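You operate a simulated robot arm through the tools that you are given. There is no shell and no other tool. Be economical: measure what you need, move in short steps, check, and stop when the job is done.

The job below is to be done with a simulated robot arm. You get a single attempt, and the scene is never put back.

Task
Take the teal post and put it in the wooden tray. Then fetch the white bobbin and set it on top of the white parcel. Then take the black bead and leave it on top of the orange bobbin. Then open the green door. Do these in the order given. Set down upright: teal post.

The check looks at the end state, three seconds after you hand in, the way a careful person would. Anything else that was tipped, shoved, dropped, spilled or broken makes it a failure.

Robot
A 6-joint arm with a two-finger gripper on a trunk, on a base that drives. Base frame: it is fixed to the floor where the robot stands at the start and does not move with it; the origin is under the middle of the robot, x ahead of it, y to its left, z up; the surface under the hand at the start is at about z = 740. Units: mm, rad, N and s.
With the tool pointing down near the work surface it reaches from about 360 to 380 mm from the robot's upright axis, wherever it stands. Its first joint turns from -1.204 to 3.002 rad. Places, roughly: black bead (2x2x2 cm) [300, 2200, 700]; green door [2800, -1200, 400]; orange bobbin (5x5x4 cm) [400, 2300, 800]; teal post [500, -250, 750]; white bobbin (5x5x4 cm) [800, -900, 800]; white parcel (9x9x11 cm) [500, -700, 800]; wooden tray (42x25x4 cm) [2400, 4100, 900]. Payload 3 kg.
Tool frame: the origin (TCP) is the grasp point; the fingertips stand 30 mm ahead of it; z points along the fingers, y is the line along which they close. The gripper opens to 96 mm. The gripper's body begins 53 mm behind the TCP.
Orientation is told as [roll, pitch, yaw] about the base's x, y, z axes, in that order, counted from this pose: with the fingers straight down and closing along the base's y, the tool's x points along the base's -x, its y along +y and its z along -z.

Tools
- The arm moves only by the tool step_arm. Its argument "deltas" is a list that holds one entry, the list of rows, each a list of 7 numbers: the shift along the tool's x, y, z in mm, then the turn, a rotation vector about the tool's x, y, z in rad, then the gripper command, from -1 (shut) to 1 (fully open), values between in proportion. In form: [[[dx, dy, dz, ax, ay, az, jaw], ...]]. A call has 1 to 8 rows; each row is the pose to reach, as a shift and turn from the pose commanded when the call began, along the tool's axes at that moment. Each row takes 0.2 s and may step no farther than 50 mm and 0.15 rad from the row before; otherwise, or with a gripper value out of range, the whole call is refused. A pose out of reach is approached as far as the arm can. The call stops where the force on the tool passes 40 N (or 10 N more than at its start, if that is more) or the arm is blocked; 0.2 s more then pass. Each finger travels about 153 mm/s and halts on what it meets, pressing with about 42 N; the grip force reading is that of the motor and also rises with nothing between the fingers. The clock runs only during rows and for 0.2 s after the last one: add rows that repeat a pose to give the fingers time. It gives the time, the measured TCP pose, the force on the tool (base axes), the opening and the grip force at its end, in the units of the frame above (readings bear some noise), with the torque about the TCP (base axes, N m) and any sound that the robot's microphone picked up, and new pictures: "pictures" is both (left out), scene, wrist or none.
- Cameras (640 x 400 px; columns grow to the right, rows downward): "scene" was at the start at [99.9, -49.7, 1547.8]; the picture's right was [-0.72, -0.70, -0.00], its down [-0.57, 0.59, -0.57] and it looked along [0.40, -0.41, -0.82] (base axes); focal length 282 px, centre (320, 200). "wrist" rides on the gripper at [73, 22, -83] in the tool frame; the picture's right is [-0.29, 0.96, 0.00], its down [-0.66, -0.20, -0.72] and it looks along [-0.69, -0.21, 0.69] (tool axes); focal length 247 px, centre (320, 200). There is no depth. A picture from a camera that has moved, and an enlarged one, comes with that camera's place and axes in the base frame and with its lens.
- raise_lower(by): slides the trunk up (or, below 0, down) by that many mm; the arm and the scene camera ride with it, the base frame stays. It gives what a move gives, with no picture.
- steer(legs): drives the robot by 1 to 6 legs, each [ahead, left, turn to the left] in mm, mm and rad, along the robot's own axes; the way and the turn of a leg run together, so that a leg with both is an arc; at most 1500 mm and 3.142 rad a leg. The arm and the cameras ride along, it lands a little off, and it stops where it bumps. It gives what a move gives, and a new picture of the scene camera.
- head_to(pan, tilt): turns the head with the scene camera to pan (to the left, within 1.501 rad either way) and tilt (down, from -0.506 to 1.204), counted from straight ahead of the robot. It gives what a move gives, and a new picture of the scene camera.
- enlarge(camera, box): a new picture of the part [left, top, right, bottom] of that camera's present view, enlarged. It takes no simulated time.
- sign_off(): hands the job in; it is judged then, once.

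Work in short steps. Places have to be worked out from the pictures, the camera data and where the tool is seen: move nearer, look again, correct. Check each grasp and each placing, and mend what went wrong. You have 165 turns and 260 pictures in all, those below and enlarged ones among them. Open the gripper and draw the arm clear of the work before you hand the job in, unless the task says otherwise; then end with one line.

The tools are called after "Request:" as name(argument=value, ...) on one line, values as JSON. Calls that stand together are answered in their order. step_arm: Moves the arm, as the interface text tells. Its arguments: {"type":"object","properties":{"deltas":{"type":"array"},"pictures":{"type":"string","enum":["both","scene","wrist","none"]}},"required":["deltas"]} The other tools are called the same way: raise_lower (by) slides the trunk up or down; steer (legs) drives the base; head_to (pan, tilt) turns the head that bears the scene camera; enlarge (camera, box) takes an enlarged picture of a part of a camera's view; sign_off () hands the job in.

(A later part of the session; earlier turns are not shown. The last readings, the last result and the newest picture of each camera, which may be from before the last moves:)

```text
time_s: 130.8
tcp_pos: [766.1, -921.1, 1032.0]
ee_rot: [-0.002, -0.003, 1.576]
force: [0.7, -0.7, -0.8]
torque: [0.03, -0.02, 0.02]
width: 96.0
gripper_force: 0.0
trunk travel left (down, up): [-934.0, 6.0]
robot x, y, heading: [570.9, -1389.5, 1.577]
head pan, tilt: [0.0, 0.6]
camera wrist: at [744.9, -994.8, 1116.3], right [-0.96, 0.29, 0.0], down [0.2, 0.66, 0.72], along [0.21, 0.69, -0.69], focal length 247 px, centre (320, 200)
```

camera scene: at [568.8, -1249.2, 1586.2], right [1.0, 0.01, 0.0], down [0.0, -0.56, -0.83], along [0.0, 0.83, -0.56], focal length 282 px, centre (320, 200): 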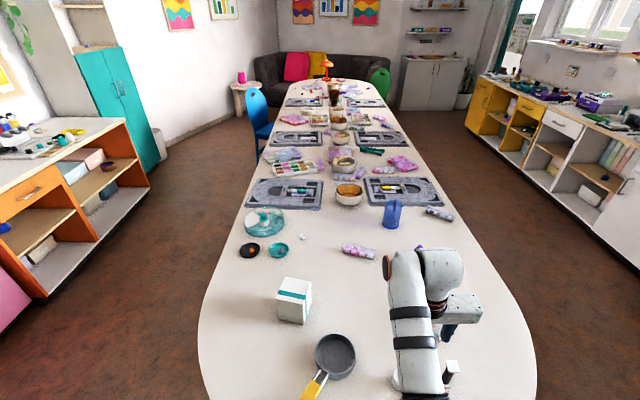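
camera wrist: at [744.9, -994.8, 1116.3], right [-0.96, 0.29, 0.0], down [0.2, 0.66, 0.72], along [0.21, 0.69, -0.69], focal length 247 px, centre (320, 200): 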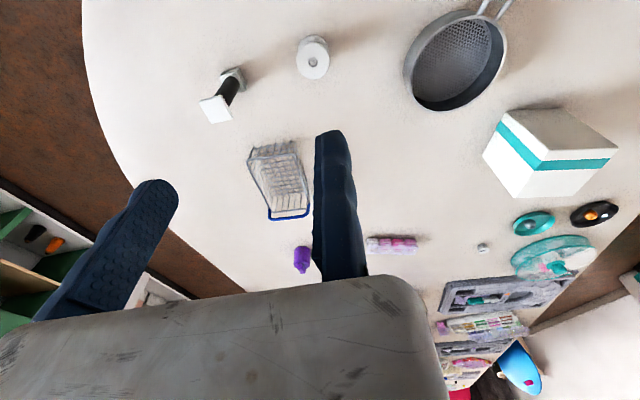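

Bobbin centre ≈ (782, -902). I'll nudge the base by 19 ahead, 15 right, then lower the trunk partway.

Request:
steer(legs=[[22, -15, 0]])

Request:
raise_lower(by=-190)

Request:
step_arm(deltas=[[[0, 0, 0, 0, 0, 0, 1]]], pictures="wrist")

```text
time_s: 131.7
tcp_pos: [779.9, -901.7, 1034.6]
ee_rot: [-0.003, -0.004, 1.576]
force: [0.0, -0.4, 0.8]
torque: [-0.01, -0.08, -0.06]
width: 96.4
gripper_force: 0.2
trunk travel left (down, up): [-934.0, 6.0]
robot x, y, heading: [584.2, -1367.4, 1.576]
head pan, tilt: [0.0, 0.6]
camera scene: at [580.0, -1231.4, 1586.6], right [1.0, 0.01, 0.0], down [0.0, -0.56, -0.83], along [0.0, 0.83, -0.56], focal length 282 px, centre (320, 200)
```

scene: 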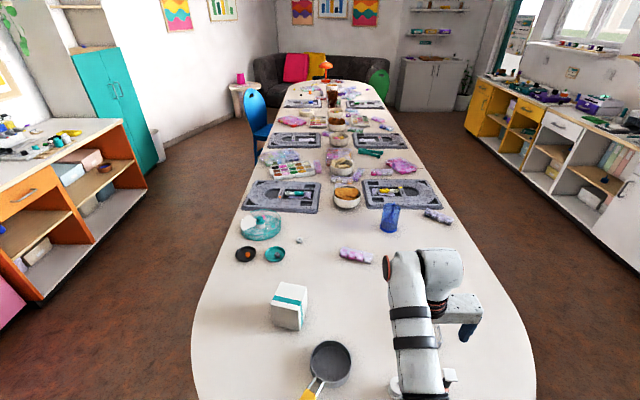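

```text
time_s: 133.8
tcp_pos: [780.8, -898.3, 842.1]
ee_rot: [-0.002, -0.001, 1.575]
force: [0.0, -0.7, -0.4]
torque: [0.0, 0.02, -0.02]
width: 96.0
gripper_force: 0.0
trunk travel left (down, up): [-744.0, 196.0]
robot x, y, heading: [585.1, -1365.8, 1.577]
head pan, tilt: [0.0, 0.6]
```

```text
time_s: 134.2
tcp_pos: [781.1, -899.1, 842.7]
ee_rot: [-0.002, -0.002, 1.576]
force: [0.4, -0.1, 0.2]
torque: [0.02, 0.0, -0.02]
width: 96.2
gripper_force: 0.0
trunk travel left (down, up): [-744.0, 196.0]
robot x, y, heading: [587.4, -1368.8, 1.574]
head pan, tilt: [0.0, 0.6]
camera wrist: at [759.5, -972.9, 926.4], right [-0.96, 0.29, 0.0], down [0.2, 0.66, 0.72], along [0.21, 0.69, -0.69], focal length 247 px, centre (320, 200)
```

wrist: 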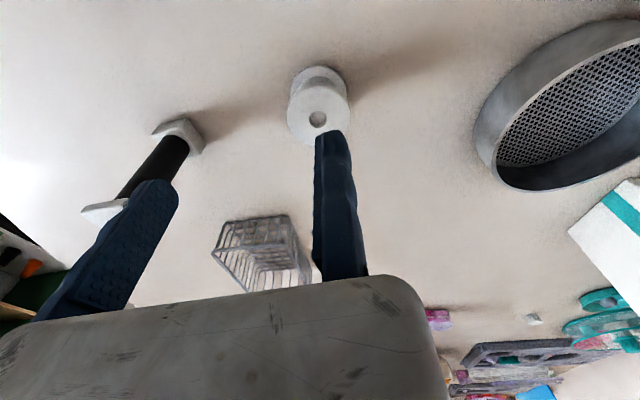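

Bobbin centre refined to (781.5, -906). Shift 6 mm back, lower 60 and check.

Request:
step_arm(deltas=[[[6, 0, 0, 0, 0, 0, 1], [6, 0, 0, 0, 0, 0, 1]]], pictures="none")

Request:
raise_lower(by=-60)

Request:
step_arm(deltas=[[[0, 0, 0, 0, 0, 0, 1]]], pictures="wrist")

```text
time_s: 134.8
tcp_pos: [779.5, -906.2, 841.6]
ee_rot: [-0.002, 0.0, 1.577]
force: [0.3, -0.7, -0.1]
torque: [0.01, -0.01, 0.03]
width: 95.7
gripper_force: 0.0
trunk travel left (down, up): [-744.0, 196.0]
robot x, y, heading: [582.9, -1368.9, 1.573]
head pan, tilt: [0.0, 0.6]
```

```text
time_s: 135.3
tcp_pos: [783.5, -903.6, 830.7]
ee_rot: [-0.018, -0.024, 1.564]
force: [-2.5, -4.7, 20.8]
torque: [-0.12, -2.31, -0.55]
width: 93.2
gripper_force: 0.1
trunk travel left (down, up): [-724.0, 216.0]
robot x, y, heading: [584.7, -1366.8, 1.575]
head pan, tilt: [0.0, 0.6]
stopped: the force on the tool passed its limit at 54 N (the readings are from after the stop); the commanded pose is now the measured one
```

```text
time_s: 135.7
tcp_pos: [782.1, -904.2, 829.8]
ee_rot: [-0.017, -0.024, 1.567]
force: [-1.5, -2.2, 21.0]
torque: [-0.03, -2.17, -0.28]
width: 94.1
gripper_force: 0.0
trunk travel left (down, up): [-724.0, 216.0]
robot x, y, heading: [581.8, -1367.4, 1.582]
head pan, tilt: [0.0, 0.6]
camera wrist: at [758.7, -979.5, 912.5], right [-0.95, 0.3, -0.01], down [0.19, 0.64, 0.74], along [0.23, 0.71, -0.67], focal length 247 px, centre (320, 200)
```

wrist: 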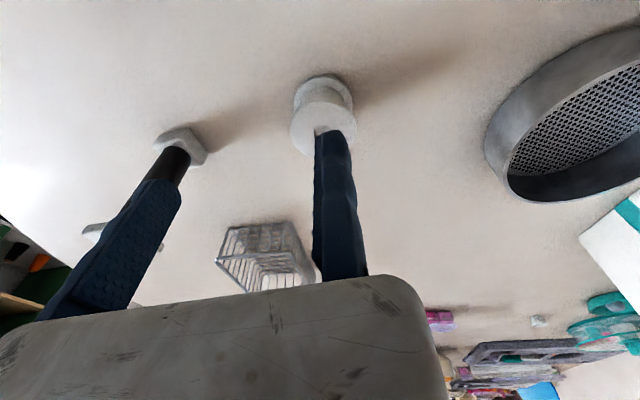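

Something on the hand's +x side touched the black spool's cap (torque arm ≈ +103 mm). Backing up immediately.

Request:
raise_lower(by=70)

Request:
step_arm(deltas=[[[0, 0, 0, 0, 0, 0, 1]]])

Request:
head_to(pan=-0.5, tilt=0.9)

```text
time_s: 136.8
tcp_pos: [783.3, -903.1, 896.9]
ee_rot: [-0.013, -0.018, 1.569]
force: [-0.5, -0.8, 0.1]
torque: [-0.03, 0.01, 0.0]
width: 95.9
gripper_force: 0.1
trunk travel left (down, up): [-794.0, 146.0]
robot x, y, heading: [585.6, -1367.1, 1.571]
head pan, tilt: [0.0, 0.6]
```

```text
time_s: 137.2
tcp_pos: [783.4, -902.8, 897.1]
ee_rot: [-0.014, -0.019, 1.569]
force: [0.1, -0.3, 0.3]
torque: [-0.02, 0.0, 0.0]
width: 95.9
gripper_force: 0.1
trunk travel left (down, up): [-794.0, 146.0]
robot x, y, heading: [584.1, -1365.3, 1.577]
head pan, tilt: [0.0, 0.6]
camera scene: at [583.4, -1226.2, 1445.9], right [1.0, 0.01, 0.0], down [0.0, -0.56, -0.83], along [0.0, 0.83, -0.56], focal length 282 px, centre (320, 200)
camera wrist: at [760.4, -977.3, 980.0], right [-0.96, 0.3, -0.01], down [0.19, 0.65, 0.74], along [0.22, 0.7, -0.68], focal length 247 px, centre (320, 200)
```

scene: 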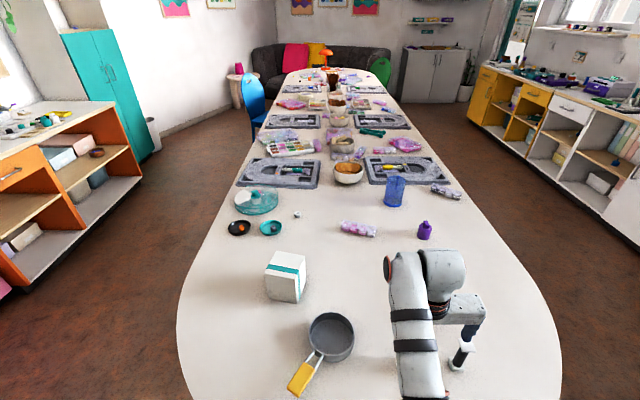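
wrist: 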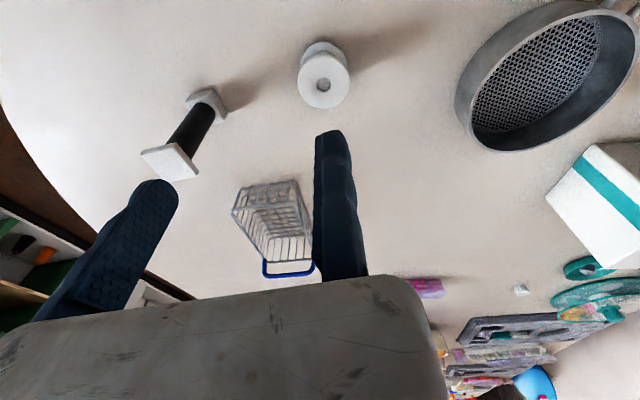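

```text
time_s: 138.1
tcp_pos: [784.3, -902.2, 897.7]
ee_rot: [-0.014, -0.016, 1.569]
force: [-0.7, 0.1, 0.1]
torque: [0.03, -0.03, -0.03]
width: 95.8
gripper_force: 0.1
trunk travel left (down, up): [-794.0, 146.0]
robot x, y, heading: [582.8, -1364.3, 1.575]
head pan, tilt: [-0.499, 0.901]
camera scene: at [619.5, -1247.9, 1421.2], right [0.88, -0.47, 0.0], down [-0.37, -0.69, -0.62], along [0.29, 0.55, -0.78], focal length 282 px, centre (320, 200)
```

scene: 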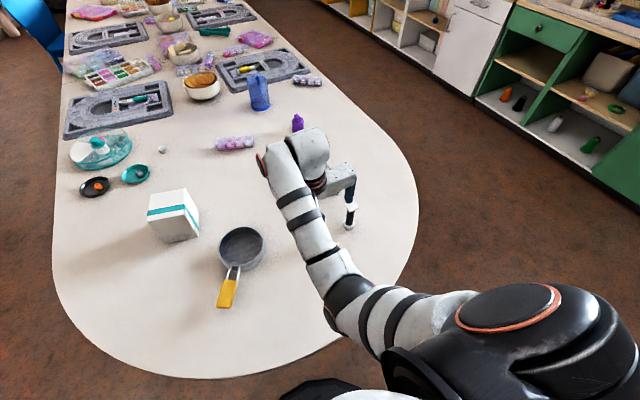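

The spool is still standing. The wrist view reveals that the +y finger (image right) stays at the TCP line while only the other finger moves: so the open gap spans tool y ≈ 0 to −96. I'll level the tool, shift so the gap (opened to ~70) straddles the bobbin.

Request:
step_arm(deltas=[[[2, 16, 0, -0.014, 0.018, 0, 0.46], [3, 32, 0, -0.014, 0.018, 0, 0.46], [3, 32, 0, -0.014, 0.018, 0, 0.46]]])

```text
time_s: 138.9
tcp_pos: [751.5, -903.5, 896.9]
ee_rot: [-0.001, -0.002, 1.569]
force: [0.4, 0.2, 0.2]
torque: [-0.03, 0.05, -0.02]
width: 70.0
gripper_force: 0.1
trunk travel left (down, up): [-794.0, 146.0]
robot x, y, heading: [585.5, -1367.4, 1.577]
head pan, tilt: [-0.499, 0.901]
camera scene: at [620.3, -1247.9, 1421.2], right [0.88, -0.47, 0.0], down [-0.37, -0.69, -0.62], along [0.29, 0.55, -0.78], focal length 282 px, centre (320, 200)
camera wrist: at [729.8, -978.3, 980.3], right [-0.96, 0.3, 0.0], down [0.2, 0.66, 0.72], along [0.21, 0.69, -0.69], focal length 247 px, centre (320, 200)
```

scene: 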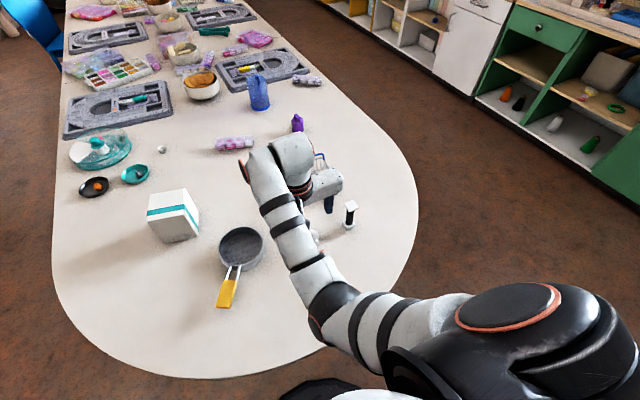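
wrist: 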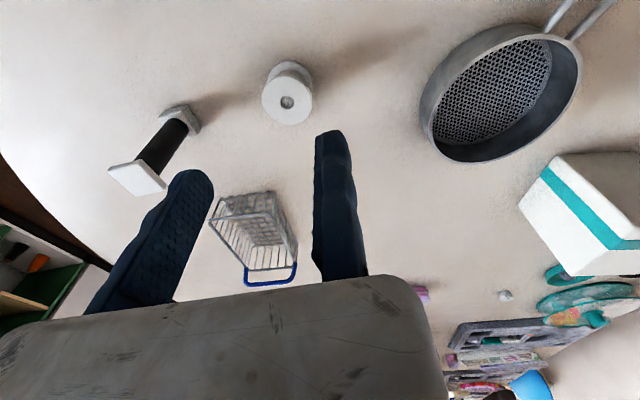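

Bobbin centre now reads (781, -902), within the gap. Lowering 75 and checking.

Request:
raise_lower(by=-75)

Request:
step_arm(deltas=[[[0, 0, 0, 0, 0, 0, 0.46]]], pictures="wrist")

```text
time_s: 140.0
tcp_pos: [751.8, -905.4, 822.2]
ee_rot: [0.0, -0.004, 1.57]
force: [0.4, -0.4, 0.0]
torque: [0.0, -0.01, -0.01]
width: 70.1
gripper_force: 0.1
trunk travel left (down, up): [-719.0, 221.0]
robot x, y, heading: [583.4, -1368.7, 1.572]
head pan, tilt: [-0.499, 0.901]
```

```text
time_s: 140.4
tcp_pos: [751.5, -904.3, 820.8]
ee_rot: [0.0, -0.001, 1.566]
force: [0.7, -0.1, 0.0]
torque: [0.01, 0.02, 0.0]
width: 70.3
gripper_force: 0.1
trunk travel left (down, up): [-719.0, 221.0]
robot x, y, heading: [587.1, -1369.5, 1.576]
head pan, tilt: [-0.499, 0.901]
camera wrist: at [729.5, -978.3, 905.4], right [-0.96, 0.3, 0.0], down [0.2, 0.66, 0.72], along [0.21, 0.69, -0.69], focal length 247 px, centre (320, 200)
```

wrist: 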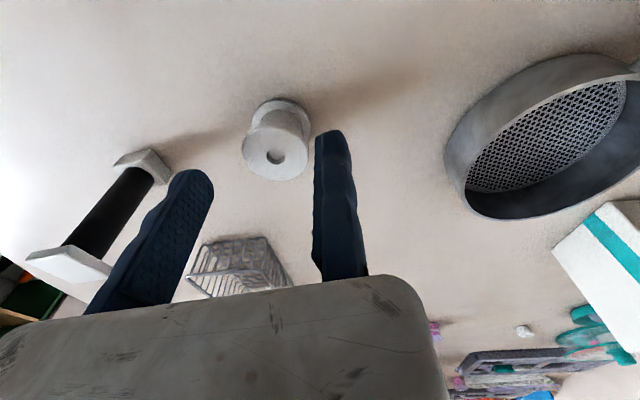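

Bobbin sits in the gap. Lowering 40 more to grasp height and closing.

Request:
raise_lower(by=-39)

Request:
step_arm(deltas=[[[0, 0, 0, 0, 0, 0, 0.46], [0, 0, 0, 0, 0, 0, 0.2], [0, 0, 0, 0, 0, 0, 0], [0, 0, 0, 0, 0, 0, -0.3], [0, 0, 0, 0, 0, 0, -0.5], [0, 0, 0, 0, 0, 0, -0.5]]], pictures="wrist")

```text
time_s: 141.2
tcp_pos: [751.8, -905.0, 781.7]
ee_rot: [0.0, -0.002, 1.567]
force: [-0.3, -0.2, -0.1]
torque: [-0.02, 0.0, -0.02]
width: 69.9
gripper_force: 0.0
trunk travel left (down, up): [-680.0, 260.0]
robot x, y, heading: [587.0, -1368.1, 1.582]
head pan, tilt: [-0.499, 0.901]
```

```text
time_s: 142.6
tcp_pos: [752.4, -905.5, 782.2]
ee_rot: [-0.001, -0.002, 1.569]
force: [-0.5, -0.7, -0.2]
torque: [-0.02, -0.01, -0.02]
width: 39.5
gripper_force: 41.7
trunk travel left (down, up): [-680.0, 260.0]
robot x, y, heading: [588.2, -1369.0, 1.576]
head pan, tilt: [-0.499, 0.901]
camera wrist: at [729.5, -978.4, 866.4], right [-0.96, 0.3, 0.0], down [0.2, 0.66, 0.72], along [0.21, 0.69, -0.69], focal length 247 px, centre (320, 200)
```

wrist: 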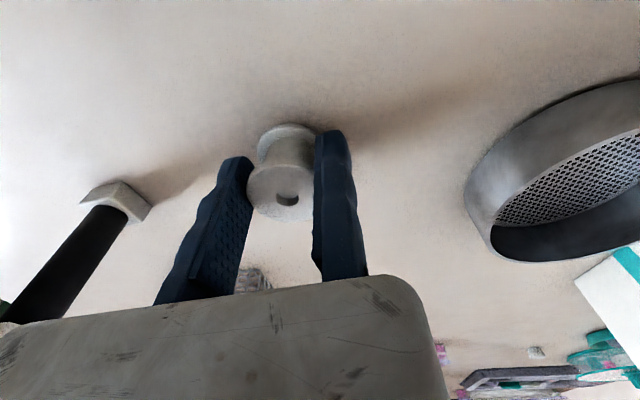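

Grasped (width 39.5, force 42). Lifting 220 and checking.

Request:
raise_lower(by=220)

Request:
step_arm(deltas=[[[0, 0, 0, 0, 0, 0, -0.5]]], pictures="wrist")

Request:
head_to(pan=0.3, tilt=1.0)

```text
time_s: 145.0
tcp_pos: [750.6, -904.7, 1002.0]
ee_rot: [0.0, -0.001, 1.568]
force: [-0.3, -0.6, 0.2]
torque: [0.0, 0.02, 0.02]
width: 39.2
gripper_force: 41.7
trunk travel left (down, up): [-900.0, 40.0]
robot x, y, heading: [584.9, -1365.1, 1.581]
head pan, tilt: [-0.499, 0.901]
```

```text
time_s: 145.4
tcp_pos: [752.2, -905.1, 1002.3]
ee_rot: [0.001, -0.002, 1.569]
force: [-0.6, 0.0, -0.4]
torque: [0.01, 0.02, 0.01]
width: 39.8
gripper_force: 42.2
trunk travel left (down, up): [-900.0, 40.0]
robot x, y, heading: [586.0, -1368.5, 1.575]
head pan, tilt: [-0.499, 0.901]
camera wrist: at [729.5, -978.4, 1086.4], right [-0.96, 0.3, 0.0], down [0.2, 0.66, 0.72], along [0.21, 0.69, -0.69], focal length 247 px, centre (320, 200)
```

wrist: 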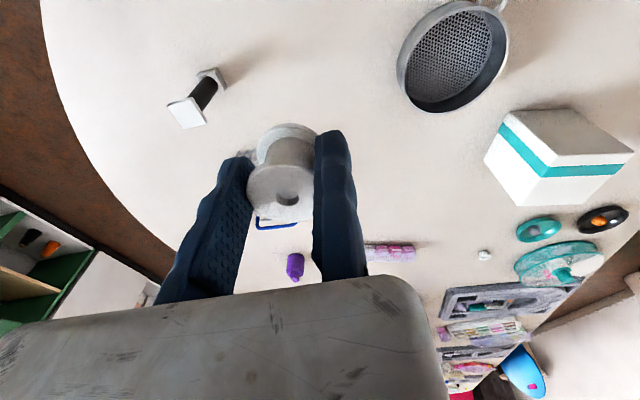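

```text
time_s: 146.5
tcp_pos: [751.7, -903.7, 1002.5]
ee_rot: [-0.001, -0.003, 1.57]
force: [0.2, -0.4, 0.0]
torque: [-0.04, -0.02, 0.05]
width: 39.5
gripper_force: 42.1
trunk travel left (down, up): [-900.0, 40.0]
robot x, y, heading: [585.1, -1366.7, 1.574]
head pan, tilt: [0.3, 1.0]
camera scene: at [563.0, -1248.0, 1520.0], right [0.95, 0.3, 0.0], down [0.25, -0.8, -0.54], along [-0.16, 0.52, -0.84], focal length 282 px, centre (320, 200)
```

scene: 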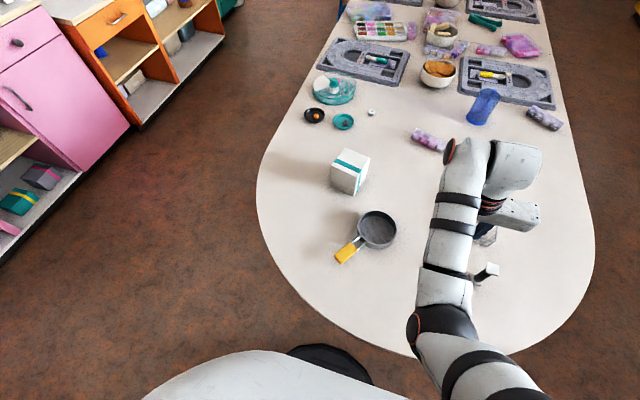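

Bobbin held. I'll enlarge the parcel in both cameras to locate its top centre.

Request:
enlarge(camera="scene", box=[310, 130, 410, 210])

Request:
enlarge(camera="wrist", box=[460, 80, 640, 220])

```text
5.00 times, centred on (360, 170) of scene
camera zoom: at [563.0, -1248.0, 1520.0], right [0.95, 0.3, 0.0], down [0.25, -0.8, -0.54], along [-0.16, 0.52, -0.84], focal length 1410 px, centre (120, 350)
```

zoom: 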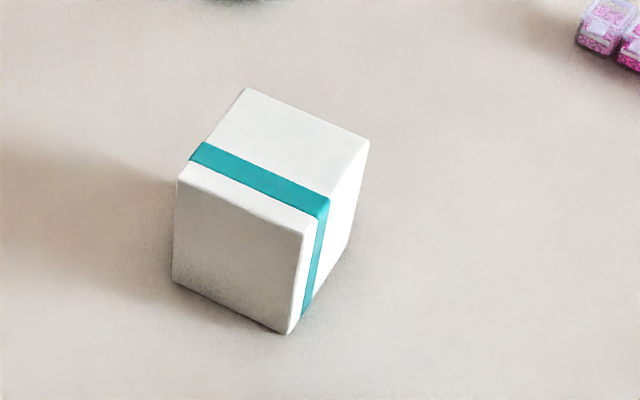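

```text
2.86 times, centred on (550, 150) of wrist
camera zoom: at [729.5, -978.3, 1086.4], right [-0.96, 0.3, 0.0], down [0.2, 0.66, 0.72], along [0.21, 0.69, -0.69], focal length 706 px, centre (-337, 343)
```

zoom: 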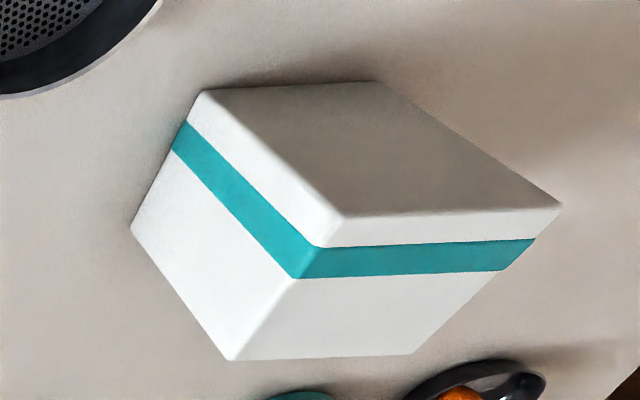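

Parcel top centre ≈ (485, -680), z≈852. I'll reposition the base to ≈ (193, -1084), heading 1.33, so the bobbin hovers above it.

Request:
steer(legs=[[0, 392, 0], [0, 0, -0.246], [275, 67, 0]])

Request:
step_arm(deltas=[[[0, 0, 0, 0, 0, 0, -0.5]]], pictures="wrist")

```text
time_s: 151.4
tcp_pos: [458.5, -673.4, 1002.8]
ee_rot: [0.001, -0.005, 1.327]
force: [0.7, 0.4, -0.1]
torque: [-0.02, 0.0, 0.02]
width: 39.6
gripper_force: 41.7
trunk travel left (down, up): [-900.0, 40.0]
robot x, y, heading: [187.8, -1080.6, 1.333]
head pan, tilt: [0.3, 1.0]
camera scene: at [192.9, -962.5, 1520.0], right [1.0, 0.06, 0.0], down [0.05, -0.84, -0.54], along [-0.03, 0.54, -0.84], focal length 282 px, centre (320, 200)
```

scene: 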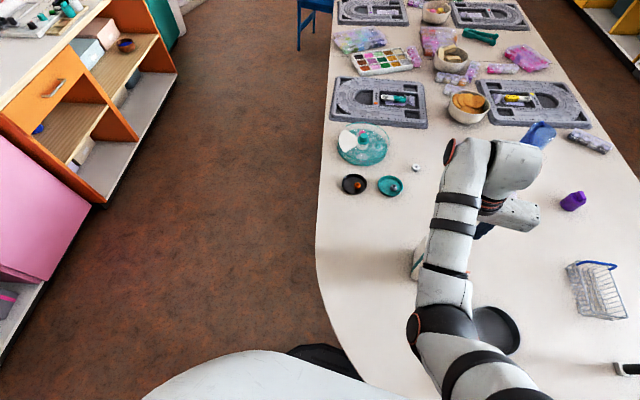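

```text
time_s: 151.8
tcp_pos: [460.2, -673.9, 1002.0]
ee_rot: [0.002, -0.003, 1.326]
force: [0.1, -0.9, 0.6]
torque: [0.04, 0.02, 0.01]
width: 39.4
gripper_force: 41.8
trunk travel left (down, up): [-900.0, 40.0]
robot x, y, heading: [187.2, -1079.1, 1.334]
head pan, tilt: [0.3, 1.0]
camera wrist: at [420.0, -740.2, 1086.6], right [-0.86, 0.52, 0.0], down [0.36, 0.59, 0.73], along [0.37, 0.62, -0.69], focal length 247 px, centre (320, 200)
```

wrist: 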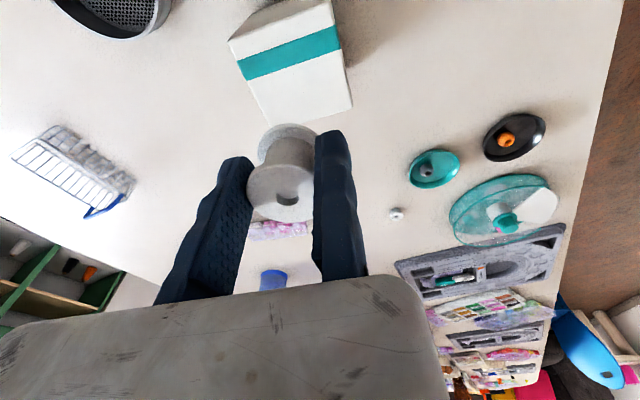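

Enlarging the wrist view to locate the parcel's top relative to the bobbin.

Request:
enlarge(camera="wrist", box=[200, 0, 400, 220])

Request:
head_to(pan=-0.35, tilt=1.1)

```text
1.82 times, centred on (300, 110) of wrist
camera zoom: at [420.0, -740.2, 1086.6], right [-0.86, 0.52, 0.0], down [0.36, 0.59, 0.73], along [0.37, 0.62, -0.69], focal length 449 px, centre (356, 364)
```

zoom: 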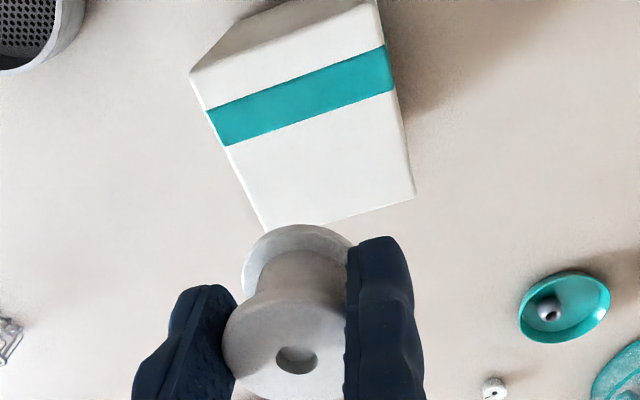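

```text
time_s: 152.8
tcp_pos: [459.2, -673.5, 1001.3]
ee_rot: [0.0, -0.001, 1.327]
force: [-0.5, 0.5, -0.3]
torque: [0.03, 0.01, 0.0]
width: 39.7
gripper_force: 42.2
trunk travel left (down, up): [-900.0, 40.0]
robot x, y, heading: [189.5, -1078.1, 1.334]
head pan, tilt: [-0.351, 1.1]
camera scene: at [232.3, -978.4, 1513.4], right [0.83, -0.55, 0.0], down [-0.49, -0.74, -0.45], along [0.25, 0.38, -0.89], focal length 282 px, centre (320, 200)
```

scene: 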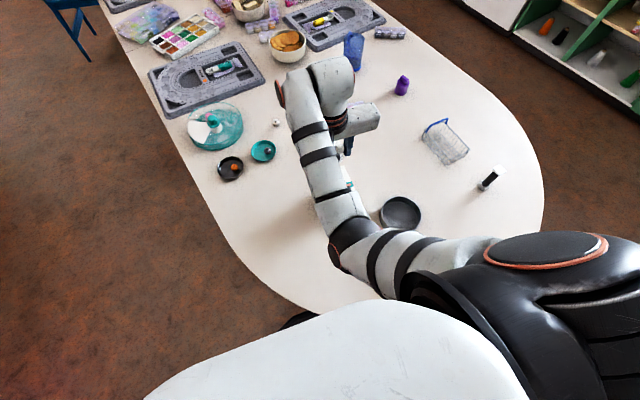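

Bobbin ≈ (476, -680) vs parcel centre ≈ (483, -682). Nudging 6 mm and lowering 95.

Request:
step_arm(deltas=[[[0, -6, 0, 0, 0, 0, -0.5], [0, -6, 0, 0, 0, 0, -0.5]]], pictures="none")

Request:
raise_lower(by=-92)

Request:
step_arm(deltas=[[[0, 0, 3, 0, 0, 0, -0.5], [0, 0, 6, 0, 0, 0, -0.5], [0, 0, 6, 0, 0, 0, -0.5]]], pictures="wrist")

```text
time_s: 153.4
tcp_pos: [463.2, -674.4, 1001.3]
ee_rot: [-0.003, -0.004, 1.327]
force: [-1.0, -0.4, 0.3]
torque: [0.01, -0.03, -0.04]
width: 39.6
gripper_force: 42.0
trunk travel left (down, up): [-900.0, 40.0]
robot x, y, heading: [187.1, -1080.5, 1.329]
head pan, tilt: [-0.351, 1.1]
```

```text
time_s: 154.7
tcp_pos: [464.3, -674.5, 910.1]
ee_rot: [-0.001, -0.002, 1.326]
force: [-0.4, -0.1, -0.5]
torque: [0.0, 0.0, -0.01]
width: 39.6
gripper_force: 42.3
trunk travel left (down, up): [-808.0, 132.0]
robot x, y, heading: [184.3, -1077.9, 1.336]
head pan, tilt: [-0.351, 1.1]
```

```text
time_s: 155.5
tcp_pos: [465.8, -673.7, 903.9]
ee_rot: [-0.001, -0.004, 1.326]
force: [-0.6, 0.4, -0.6]
torque: [-0.01, 0.02, 0.04]
width: 39.6
gripper_force: 41.7
trunk travel left (down, up): [-808.0, 132.0]
robot x, y, heading: [187.8, -1082.8, 1.339]
head pan, tilt: [-0.351, 1.1]
camera wrist: at [425.9, -740.3, 988.0], right [-0.86, 0.52, 0.0], down [0.35, 0.59, 0.73], along [0.37, 0.62, -0.69], focal length 247 px, centre (320, 200)
```

wrist: 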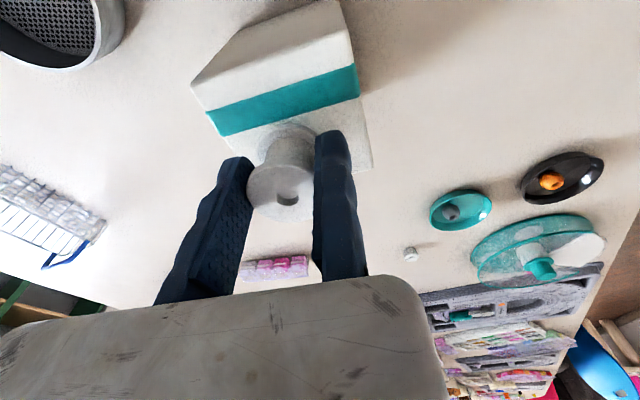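

Bobbin is over the middle of the parcel top. Lowering in 3 mm steps until contact.

Request:
step_arm(deltas=[[[0, 0, 2, 0, 0, 0, -0.5], [0, 0, 4, 0, 0, 0, -0.5], [0, 0, 6, 0, 0, 0, -0.5], [0, 0, 6, 0, 0, 0, -0.5]]], pictures="none")

Request:
step_arm(deltas=[[[0, 0, 1.5, 0, 0, 0, -0.5], [0, 0, 3, 0, 0, 0, -0.5], [0, 0, 3, 0, 0, 0, -0.5]]], pictures="wrist")

```text
time_s: 156.5
tcp_pos: [464.8, -674.4, 897.4]
ee_rot: [-0.002, -0.001, 1.327]
force: [-0.2, 0.6, -0.5]
torque: [-0.02, 0.0, -0.02]
width: 39.7
gripper_force: 42.5
trunk travel left (down, up): [-808.0, 132.0]
robot x, y, heading: [187.2, -1082.6, 1.333]
head pan, tilt: [-0.351, 1.1]
```

```text
time_s: 157.3
tcp_pos: [464.1, -672.6, 893.6]
ee_rot: [-0.001, -0.004, 1.326]
force: [-0.1, -0.7, -0.2]
torque: [0.01, 0.0, 0.02]
width: 39.6
gripper_force: 41.7
trunk travel left (down, up): [-808.0, 132.0]
robot x, y, heading: [184.1, -1083.5, 1.334]
head pan, tilt: [-0.351, 1.1]
camera wrist: at [425.8, -739.6, 978.3], right [-0.86, 0.52, 0.0], down [0.35, 0.59, 0.73], along [0.37, 0.62, -0.69], focal length 247 px, centre (320, 200)
```

wrist: 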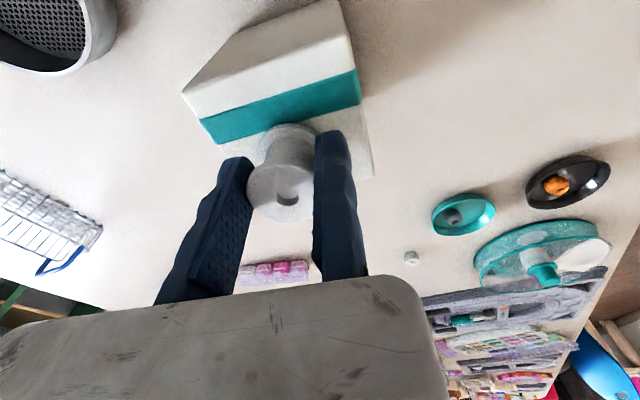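

No contact yet; continue down gently.

Request:
step_arm(deltas=[[[0, 0, 1.5, 0, 0, 0, -0.5], [0, 0, 3, 0, 0, 0, -0.5], [0, 0, 3, 0, 0, 0, -0.5]]], pictures="none")

Request:
step_arm(deltas=[[[0, 0, 1, 0, 0, 0, -0.5], [0, 0, 2, 0, 0, 0, -0.5], [0, 0, 2, 0, 0, 0, -0.5]]], pictures="wrist")

```text
time_s: 158.1
tcp_pos: [464.1, -673.4, 892.0]
ee_rot: [0.0, -0.005, 1.328]
force: [-0.6, 0.2, 4.9]
torque: [0.02, 0.01, 0.05]
width: 39.5
gripper_force: 41.3
trunk travel left (down, up): [-808.0, 132.0]
robot x, y, heading: [185.2, -1082.9, 1.33]
head pan, tilt: [-0.351, 1.1]
```

```text
time_s: 158.9
tcp_pos: [464.5, -673.3, 891.2]
ee_rot: [-0.003, -0.01, 1.326]
force: [3.7, 5.1, 23.7]
torque: [0.25, -0.5, 0.1]
width: 39.6
gripper_force: 41.9
trunk travel left (down, up): [-808.0, 132.0]
robot x, y, heading: [187.6, -1084.9, 1.337]
head pan, tilt: [-0.351, 1.1]
camera wrist: at [424.7, -740.5, 975.1], right [-0.86, 0.52, 0.0], down [0.35, 0.58, 0.73], along [0.38, 0.63, -0.68], focal length 247 px, centre (320, 200)
```

wrist: 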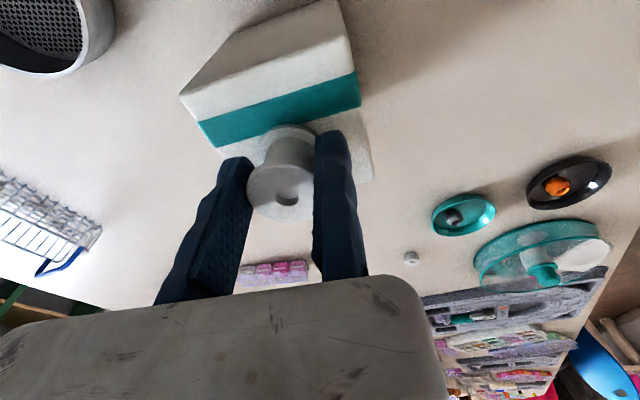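

Contact made. Relax 2 mm, open to ~70, shift 4 mm off the fixed finger, then raise.

Request:
step_arm(deltas=[[[0, 0, -2, 0, 0, 0, -0.5], [0, 0, -2, 0, 0, 0, 0], [0, 0, -2, 0, 0, 0, 0.4], [0, 0, -2, 0, 0, 0, 0.4], [0, 4, -2, 0, 0, 0, 0.4], [0, 4, -2, 0, 0, 0, 0.4]]], pictures="wrist")

Request:
raise_lower(by=110)

Request:
step_arm(deltas=[[[0, 0, 0, 0, 0, 0, 0.4]]])

```text
time_s: 160.3
tcp_pos: [460.0, -673.3, 890.8]
ee_rot: [-0.001, -0.003, 1.327]
force: [0.9, -0.3, 0.1]
torque: [0.05, -0.01, 0.01]
width: 67.2
gripper_force: 0.0
trunk travel left (down, up): [-808.0, 132.0]
robot x, y, heading: [182.0, -1080.7, 1.333]
head pan, tilt: [-0.351, 1.1]
camera wrist: at [421.7, -739.4, 975.6], right [-0.86, 0.52, 0.0], down [0.36, 0.59, 0.73], along [0.37, 0.62, -0.69], focal length 247 px, centre (320, 200)
```

wrist: 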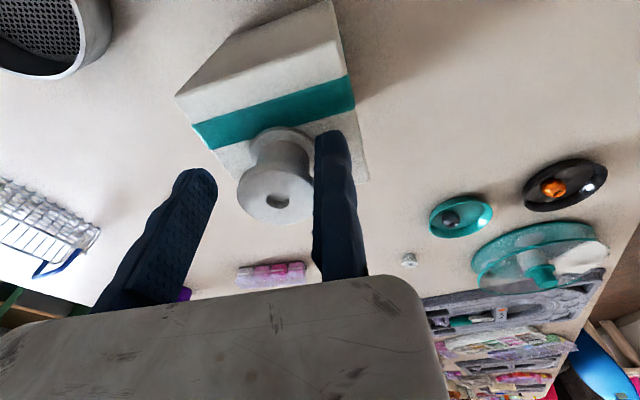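

```text
time_s: 161.7
tcp_pos: [460.8, -673.4, 1002.1]
ee_rot: [-0.003, -0.004, 1.328]
force: [0.8, 0.0, 0.7]
torque: [-0.02, 0.01, 0.03]
width: 67.4
gripper_force: 0.1
trunk travel left (down, up): [-918.0, 22.0]
robot x, y, heading: [185.8, -1079.8, 1.335]
head pan, tilt: [-0.351, 1.1]
```

```text
time_s: 162.1
tcp_pos: [461.0, -673.8, 1001.9]
ee_rot: [-0.002, -0.004, 1.327]
force: [0.8, -0.9, 0.0]
torque: [0.02, 0.03, 0.0]
width: 67.4
gripper_force: 0.1
trunk travel left (down, up): [-918.0, 22.0]
robot x, y, heading: [184.7, -1078.1, 1.328]
head pan, tilt: [-0.351, 1.1]
camera scene: at [232.2, -978.6, 1531.3], right [0.83, -0.55, 0.0], down [-0.49, -0.74, -0.45], along [0.25, 0.38, -0.89], focal length 282 px, centre (320, 200)
camera wrist: at [421.6, -739.4, 1085.7], right [-0.86, 0.52, 0.0], down [0.35, 0.59, 0.73], along [0.37, 0.62, -0.69], focal length 247 px, centre (320, 200)
```

scene: 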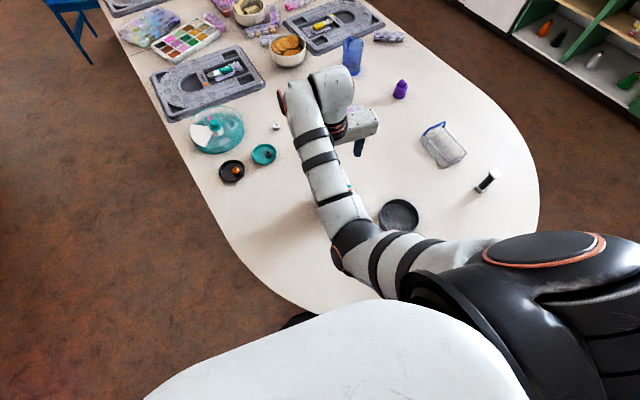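
wrist: 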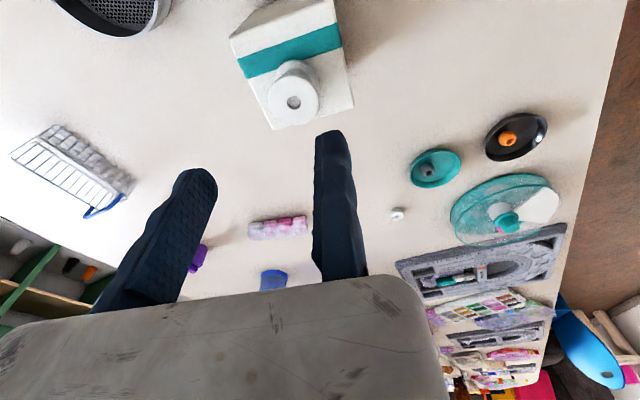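

Bobbin sits well on the parcel. Now heading for the black bead and orange bobbin at the far end of the table via the left (−x) side.

Request:
head_to(pan=0.0, tilt=0.55)

Request:
steer(legs=[[-150, 0, 0], [0, 0, 0.238], [0, 910, 0], [1400, 0, 0], [800, 0, 0]])

```text
time_s: 163.1
tcp_pos: [460.4, -673.8, 1001.6]
ee_rot: [-0.001, -0.003, 1.326]
force: [-0.7, 0.1, -0.1]
torque: [0.01, -0.01, 0.0]
width: 67.4
gripper_force: 0.0
trunk travel left (down, up): [-918.0, 22.0]
robot x, y, heading: [185.5, -1083.5, 1.328]
head pan, tilt: [0.0, 0.55]
camera scene: at [218.5, -943.8, 1574.4], right [0.97, -0.24, 0.0], down [-0.12, -0.51, -0.85], along [0.2, 0.83, -0.52], focal length 282 px, centre (320, 200)
```

scene: 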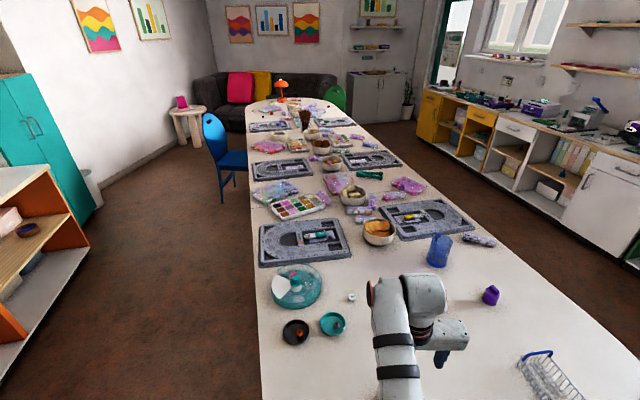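

```text
time_s: 180.2
tcp_pos: [-512.0, 1449.9, 1001.8]
ee_rot: [-0.002, -0.003, 1.529]
force: [-0.3, 0.4, 0.5]
torque: [0.01, 0.02, -0.03]
width: 67.3
gripper_force: 0.1
trunk travel left (down, up): [-918.0, 22.0]
robot x, y, heading: [-698.4, 992.9, 1.534]
head pan, tilt: [0.0, 0.55]
camera scene: at [-694.2, 1135.7, 1574.5], right [1.0, -0.03, 0.0], down [-0.02, -0.52, -0.85], along [0.03, 0.85, -0.52], focal length 282 px, centre (320, 200)
```

scene: 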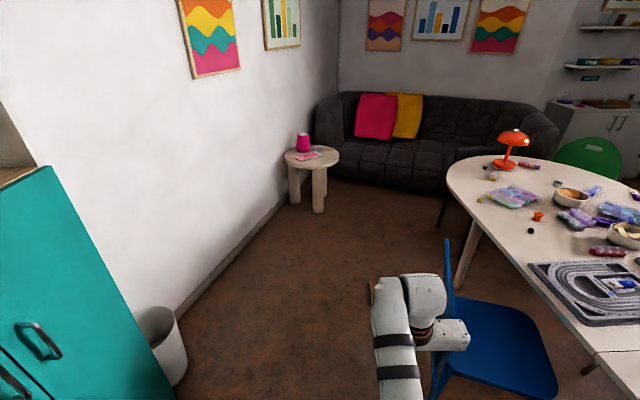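

Bead seen at ≈ (338, 2165), orange bobbin ≈ (430, 2275). I'll drive to stand at about (-54, 2475) facing heading -0.3, stopping short first.

Request:
steer(legs=[[1480, 55, 0], [0, 0, -1.834], [440, 136, 0]])

Request:
head_to(pan=-0.3, tilt=0.95)

```text
time_s: 194.5
tcp_pos: [161.9, 2127.0, 1002.9]
ee_rot: [-0.001, -0.003, -0.378]
force: [0.0, 0.1, -0.2]
torque: [0.01, 0.05, 0.04]
width: 67.2
gripper_force: 0.1
trunk travel left (down, up): [-918.0, 22.0]
robot x, y, heading: [-202.4, 2451.1, -0.372]
head pan, tilt: [0.0, 0.55]
camera scene: at [-76.0, 2405.5, 1574.6], right [-0.36, -0.93, 0.0], down [-0.49, 0.19, -0.85], along [0.79, -0.31, -0.52], focal length 282 px, centre (320, 200)
```

scene: 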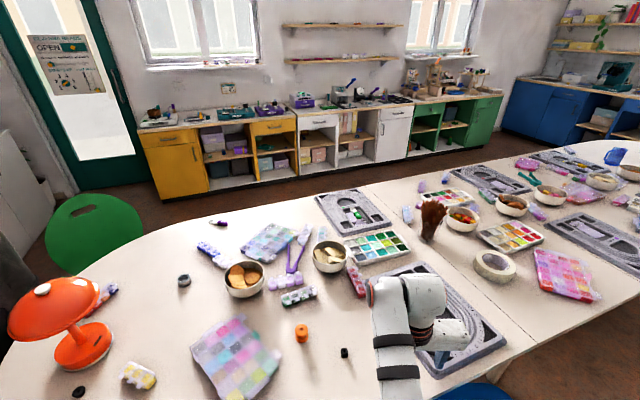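

```text
time_s: 195.3
tcp_pos: [161.6, 2126.7, 1002.4]
ee_rot: [-0.003, -0.003, -0.379]
force: [0.9, 0.5, 0.1]
torque: [-0.02, 0.04, 0.01]
width: 67.1
gripper_force: 0.0
trunk travel left (down, up): [-918.0, 22.0]
robot x, y, heading: [-205.8, 2453.9, -0.376]
head pan, tilt: [-0.3, 0.949]
camera scene: at [-101.9, 2392.8, 1541.6], right [-0.62, -0.78, 0.0], down [-0.64, 0.51, -0.58], along [0.46, -0.36, -0.81], focal length 282 px, centre (320, 200)
```

scene: 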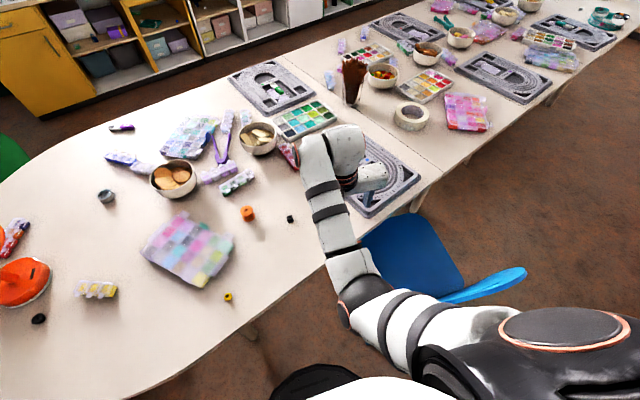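

Bead ≈ (347, 2167), orange bobbin ≈ (445, 2265). Driving the remaining bit (157 ahead, 117 left) to hover above the bead.

Request:
steer(legs=[[155, 117, 0]])

Request:
step_arm(deltas=[[[0, 0, 0, 0, 0, 0, 0]]], pictures="wrist")

```text
time_s: 196.9
tcp_pos: [347.4, 2177.4, 1001.7]
ee_rot: [-0.001, -0.004, -0.377]
force: [0.0, 0.7, 0.3]
torque: [-0.02, -0.06, -0.02]
width: 67.3
gripper_force: 0.0
trunk travel left (down, up): [-918.0, 22.0]
robot x, y, heading: [-19.6, 2505.6, -0.377]
head pan, tilt: [-0.3, 0.949]
camera scene: at [82.2, 2442.1, 1541.7], right [-0.62, -0.78, 0.0], down [-0.64, 0.5, -0.58], along [0.46, -0.36, -0.81], focal length 282 px, centre (320, 200)
```

scene: 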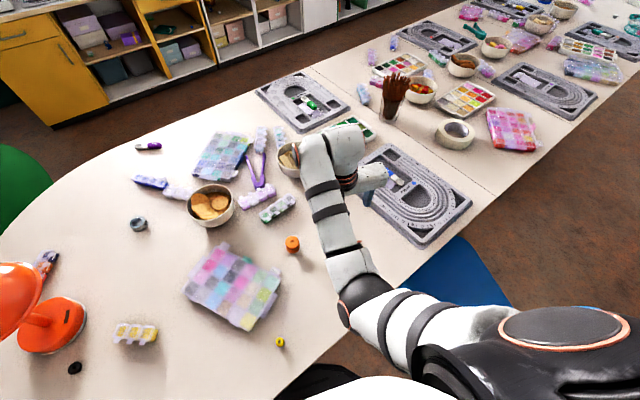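

```text
time_s: 197.3
tcp_pos: [349.9, 2177.2, 1001.5]
ee_rot: [-0.001, -0.003, -0.375]
force: [-0.6, 0.2, 0.3]
torque: [-0.02, -0.01, -0.03]
width: 48.0
gripper_force: 0.1
trunk travel left (down, up): [-918.0, 22.0]
robot x, y, heading: [-17.6, 2501.9, -0.367]
head pan, tilt: [-0.3, 0.949]
camera wrist: at [288.6, 2224.8, 1085.9], right [0.62, 0.78, 0.0], down [0.54, -0.43, 0.73], along [0.57, -0.45, -0.69], focal length 247 px, centre (320, 200)
```

wrist: 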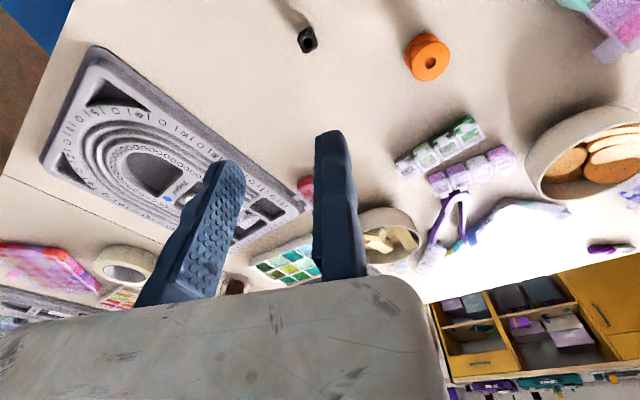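

Let me enlarge the bead and bobbin in the wrist view.

Request:
enlarge(camera="wrist", box=[270, 0, 470, 100])

```text
3.20 times, centred on (370, 50) of wrist
camera zoom: at [288.6, 2224.8, 1085.9], right [0.62, 0.78, 0.0], down [0.54, -0.43, 0.73], along [0.57, -0.45, -0.69], focal length 790 px, centre (160, 680)
```

zoom: 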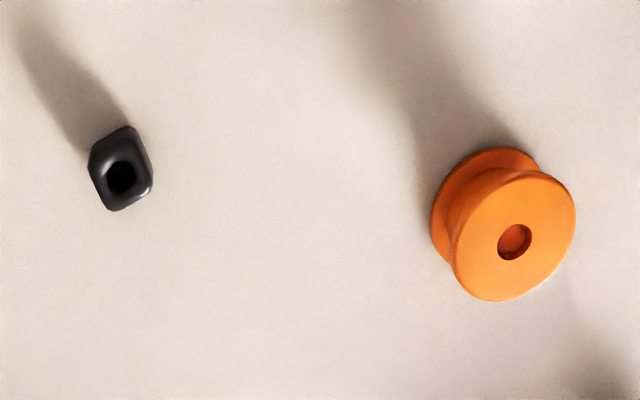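

I'll lower to TCP z≈860 for a closer look, gripper at ~48 mm.

Request:
raise_lower(by=-140)

Request:
enlarge(camera="wrist", box=[220, 30, 460, 180])

```text
time_s: 199.0
tcp_pos: [347.8, 2176.3, 862.3]
ee_rot: [-0.003, -0.002, -0.376]
force: [-0.3, -0.2, -0.7]
torque: [-0.01, 0.0, 0.01]
width: 48.3
gripper_force: 0.1
trunk travel left (down, up): [-778.0, 162.0]
robot x, y, heading: [-20.4, 2503.5, -0.365]
head pan, tilt: [-0.3, 0.949]
```

```text
2.67 times, centred on (340, 105) of wrist
camera zoom: at [289.5, 2225.1, 945.7], right [0.62, 0.78, 0.0], down [0.54, -0.43, 0.73], along [0.57, -0.45, -0.69], focal length 659 px, centre (267, 453)
```

zoom: 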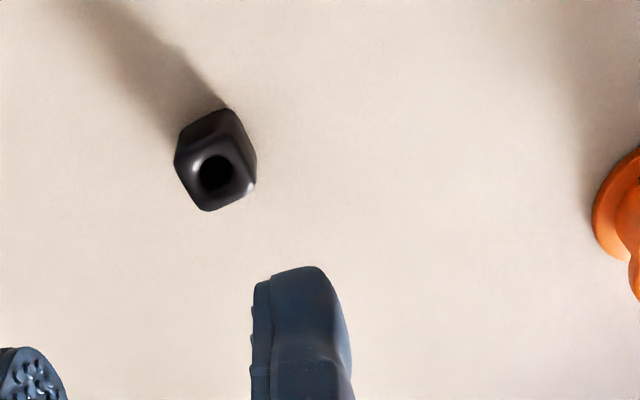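

Bead centre ≈ (344, 2166), edges aligned ≈ 9° off the tool. I'll rotate the tool +0.15, centre the gap (40 mm) on it and lower partway.

Request:
step_arm(deltas=[[[1.5, 1, 0, 0, 0, -0.075, -0.17], [3, 2, 0, 0, 0, -0.15, -0.17], [3, 2, 0, 0, 0, -0.15, -0.17]]], pictures="none")

Request:
raise_lower(by=-55)

Request:
step_arm(deltas=[[[0, 0, 0, 0, 0, 0, -0.17]]], pictures="wrist")

```text
time_s: 199.8
tcp_pos: [346.9, 2180.5, 861.8]
ee_rot: [-0.002, -0.005, -0.226]
force: [-0.1, 0.3, -0.2]
torque: [-0.03, -0.04, 0.02]
width: 39.8
gripper_force: 0.1
trunk travel left (down, up): [-778.0, 162.0]
robot x, y, heading: [-19.2, 2501.9, -0.365]
head pan, tilt: [-0.3, 0.949]
```

```text
time_s: 200.7
tcp_pos: [347.0, 2179.8, 806.1]
ee_rot: [-0.002, -0.003, -0.227]
force: [-0.5, -0.4, -0.3]
torque: [0.01, 0.01, 0.0]
width: 39.9
gripper_force: 0.0
trunk travel left (down, up): [-723.0, 217.0]
robot x, y, heading: [-17.6, 2500.8, -0.371]
head pan, tilt: [-0.3, 0.949]
```

```text
time_s: 201.1
tcp_pos: [346.7, 2180.1, 804.9]
ee_rot: [-0.002, -0.002, -0.227]
force: [0.2, -0.2, 1.1]
torque: [0.0, -0.02, -0.02]
width: 39.9
gripper_force: 0.1
trunk travel left (down, up): [-723.0, 217.0]
robot x, y, heading: [-19.9, 2500.7, -0.366]
head pan, tilt: [-0.3, 0.949]
camera wrist: at [281.0, 2218.5, 890.3], right [0.5, 0.87, 0.0], down [0.6, -0.34, 0.73], along [0.63, -0.36, -0.69], focal length 247 px, centre (320, 200)
```

wrist: 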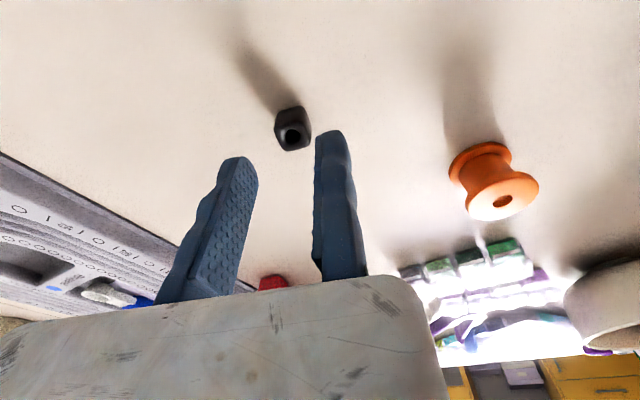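

Bead is centred in the gap. Lower 28 and close.

Request:
raise_lower(by=-28)

Request:
step_arm(deltas=[[[0, 0, 0, 0, 0, 0, -0.17], [0, 0, 0, 0, 0, 0, -0.4], [0, 0, 0, 0, 0, 0, -0.6], [0, 0, 0, 0, 0, 0, -0.8], [0, 0, 0, 0, 0, 0, -0.8]]], pictures="wrist")

```text
time_s: 201.9
tcp_pos: [346.6, 2179.5, 778.2]
ee_rot: [-0.002, -0.005, -0.227]
force: [1.0, -0.4, 0.4]
torque: [0.01, -0.01, 0.0]
width: 39.8
gripper_force: 0.0
trunk travel left (down, up): [-695.0, 245.0]
robot x, y, heading: [-18.8, 2501.0, -0.37]
head pan, tilt: [-0.3, 0.949]
```

```text
time_s: 203.1
tcp_pos: [347.3, 2180.3, 778.7]
ee_rot: [-0.001, -0.003, -0.227]
force: [0.1, -0.5, 0.4]
torque: [0.01, 0.03, 0.0]
width: 16.7
gripper_force: 42.4
trunk travel left (down, up): [-695.0, 245.0]
robot x, y, heading: [-17.7, 2504.3, -0.374]
head pan, tilt: [-0.3, 0.949]
camera wrist: at [281.0, 2218.5, 862.3], right [0.5, 0.87, 0.0], down [0.6, -0.34, 0.73], along [0.63, -0.36, -0.69], focal length 247 px, centre (320, 200)
```

wrist: 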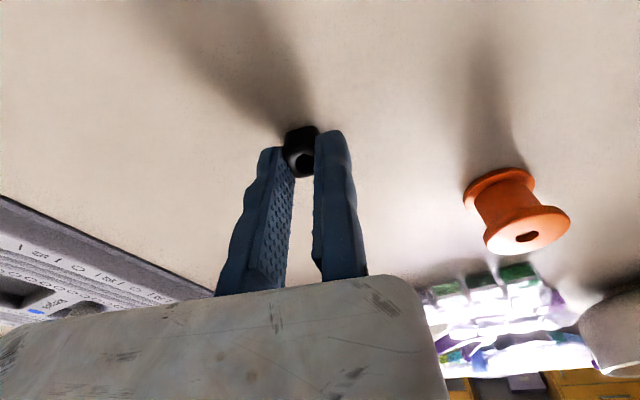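

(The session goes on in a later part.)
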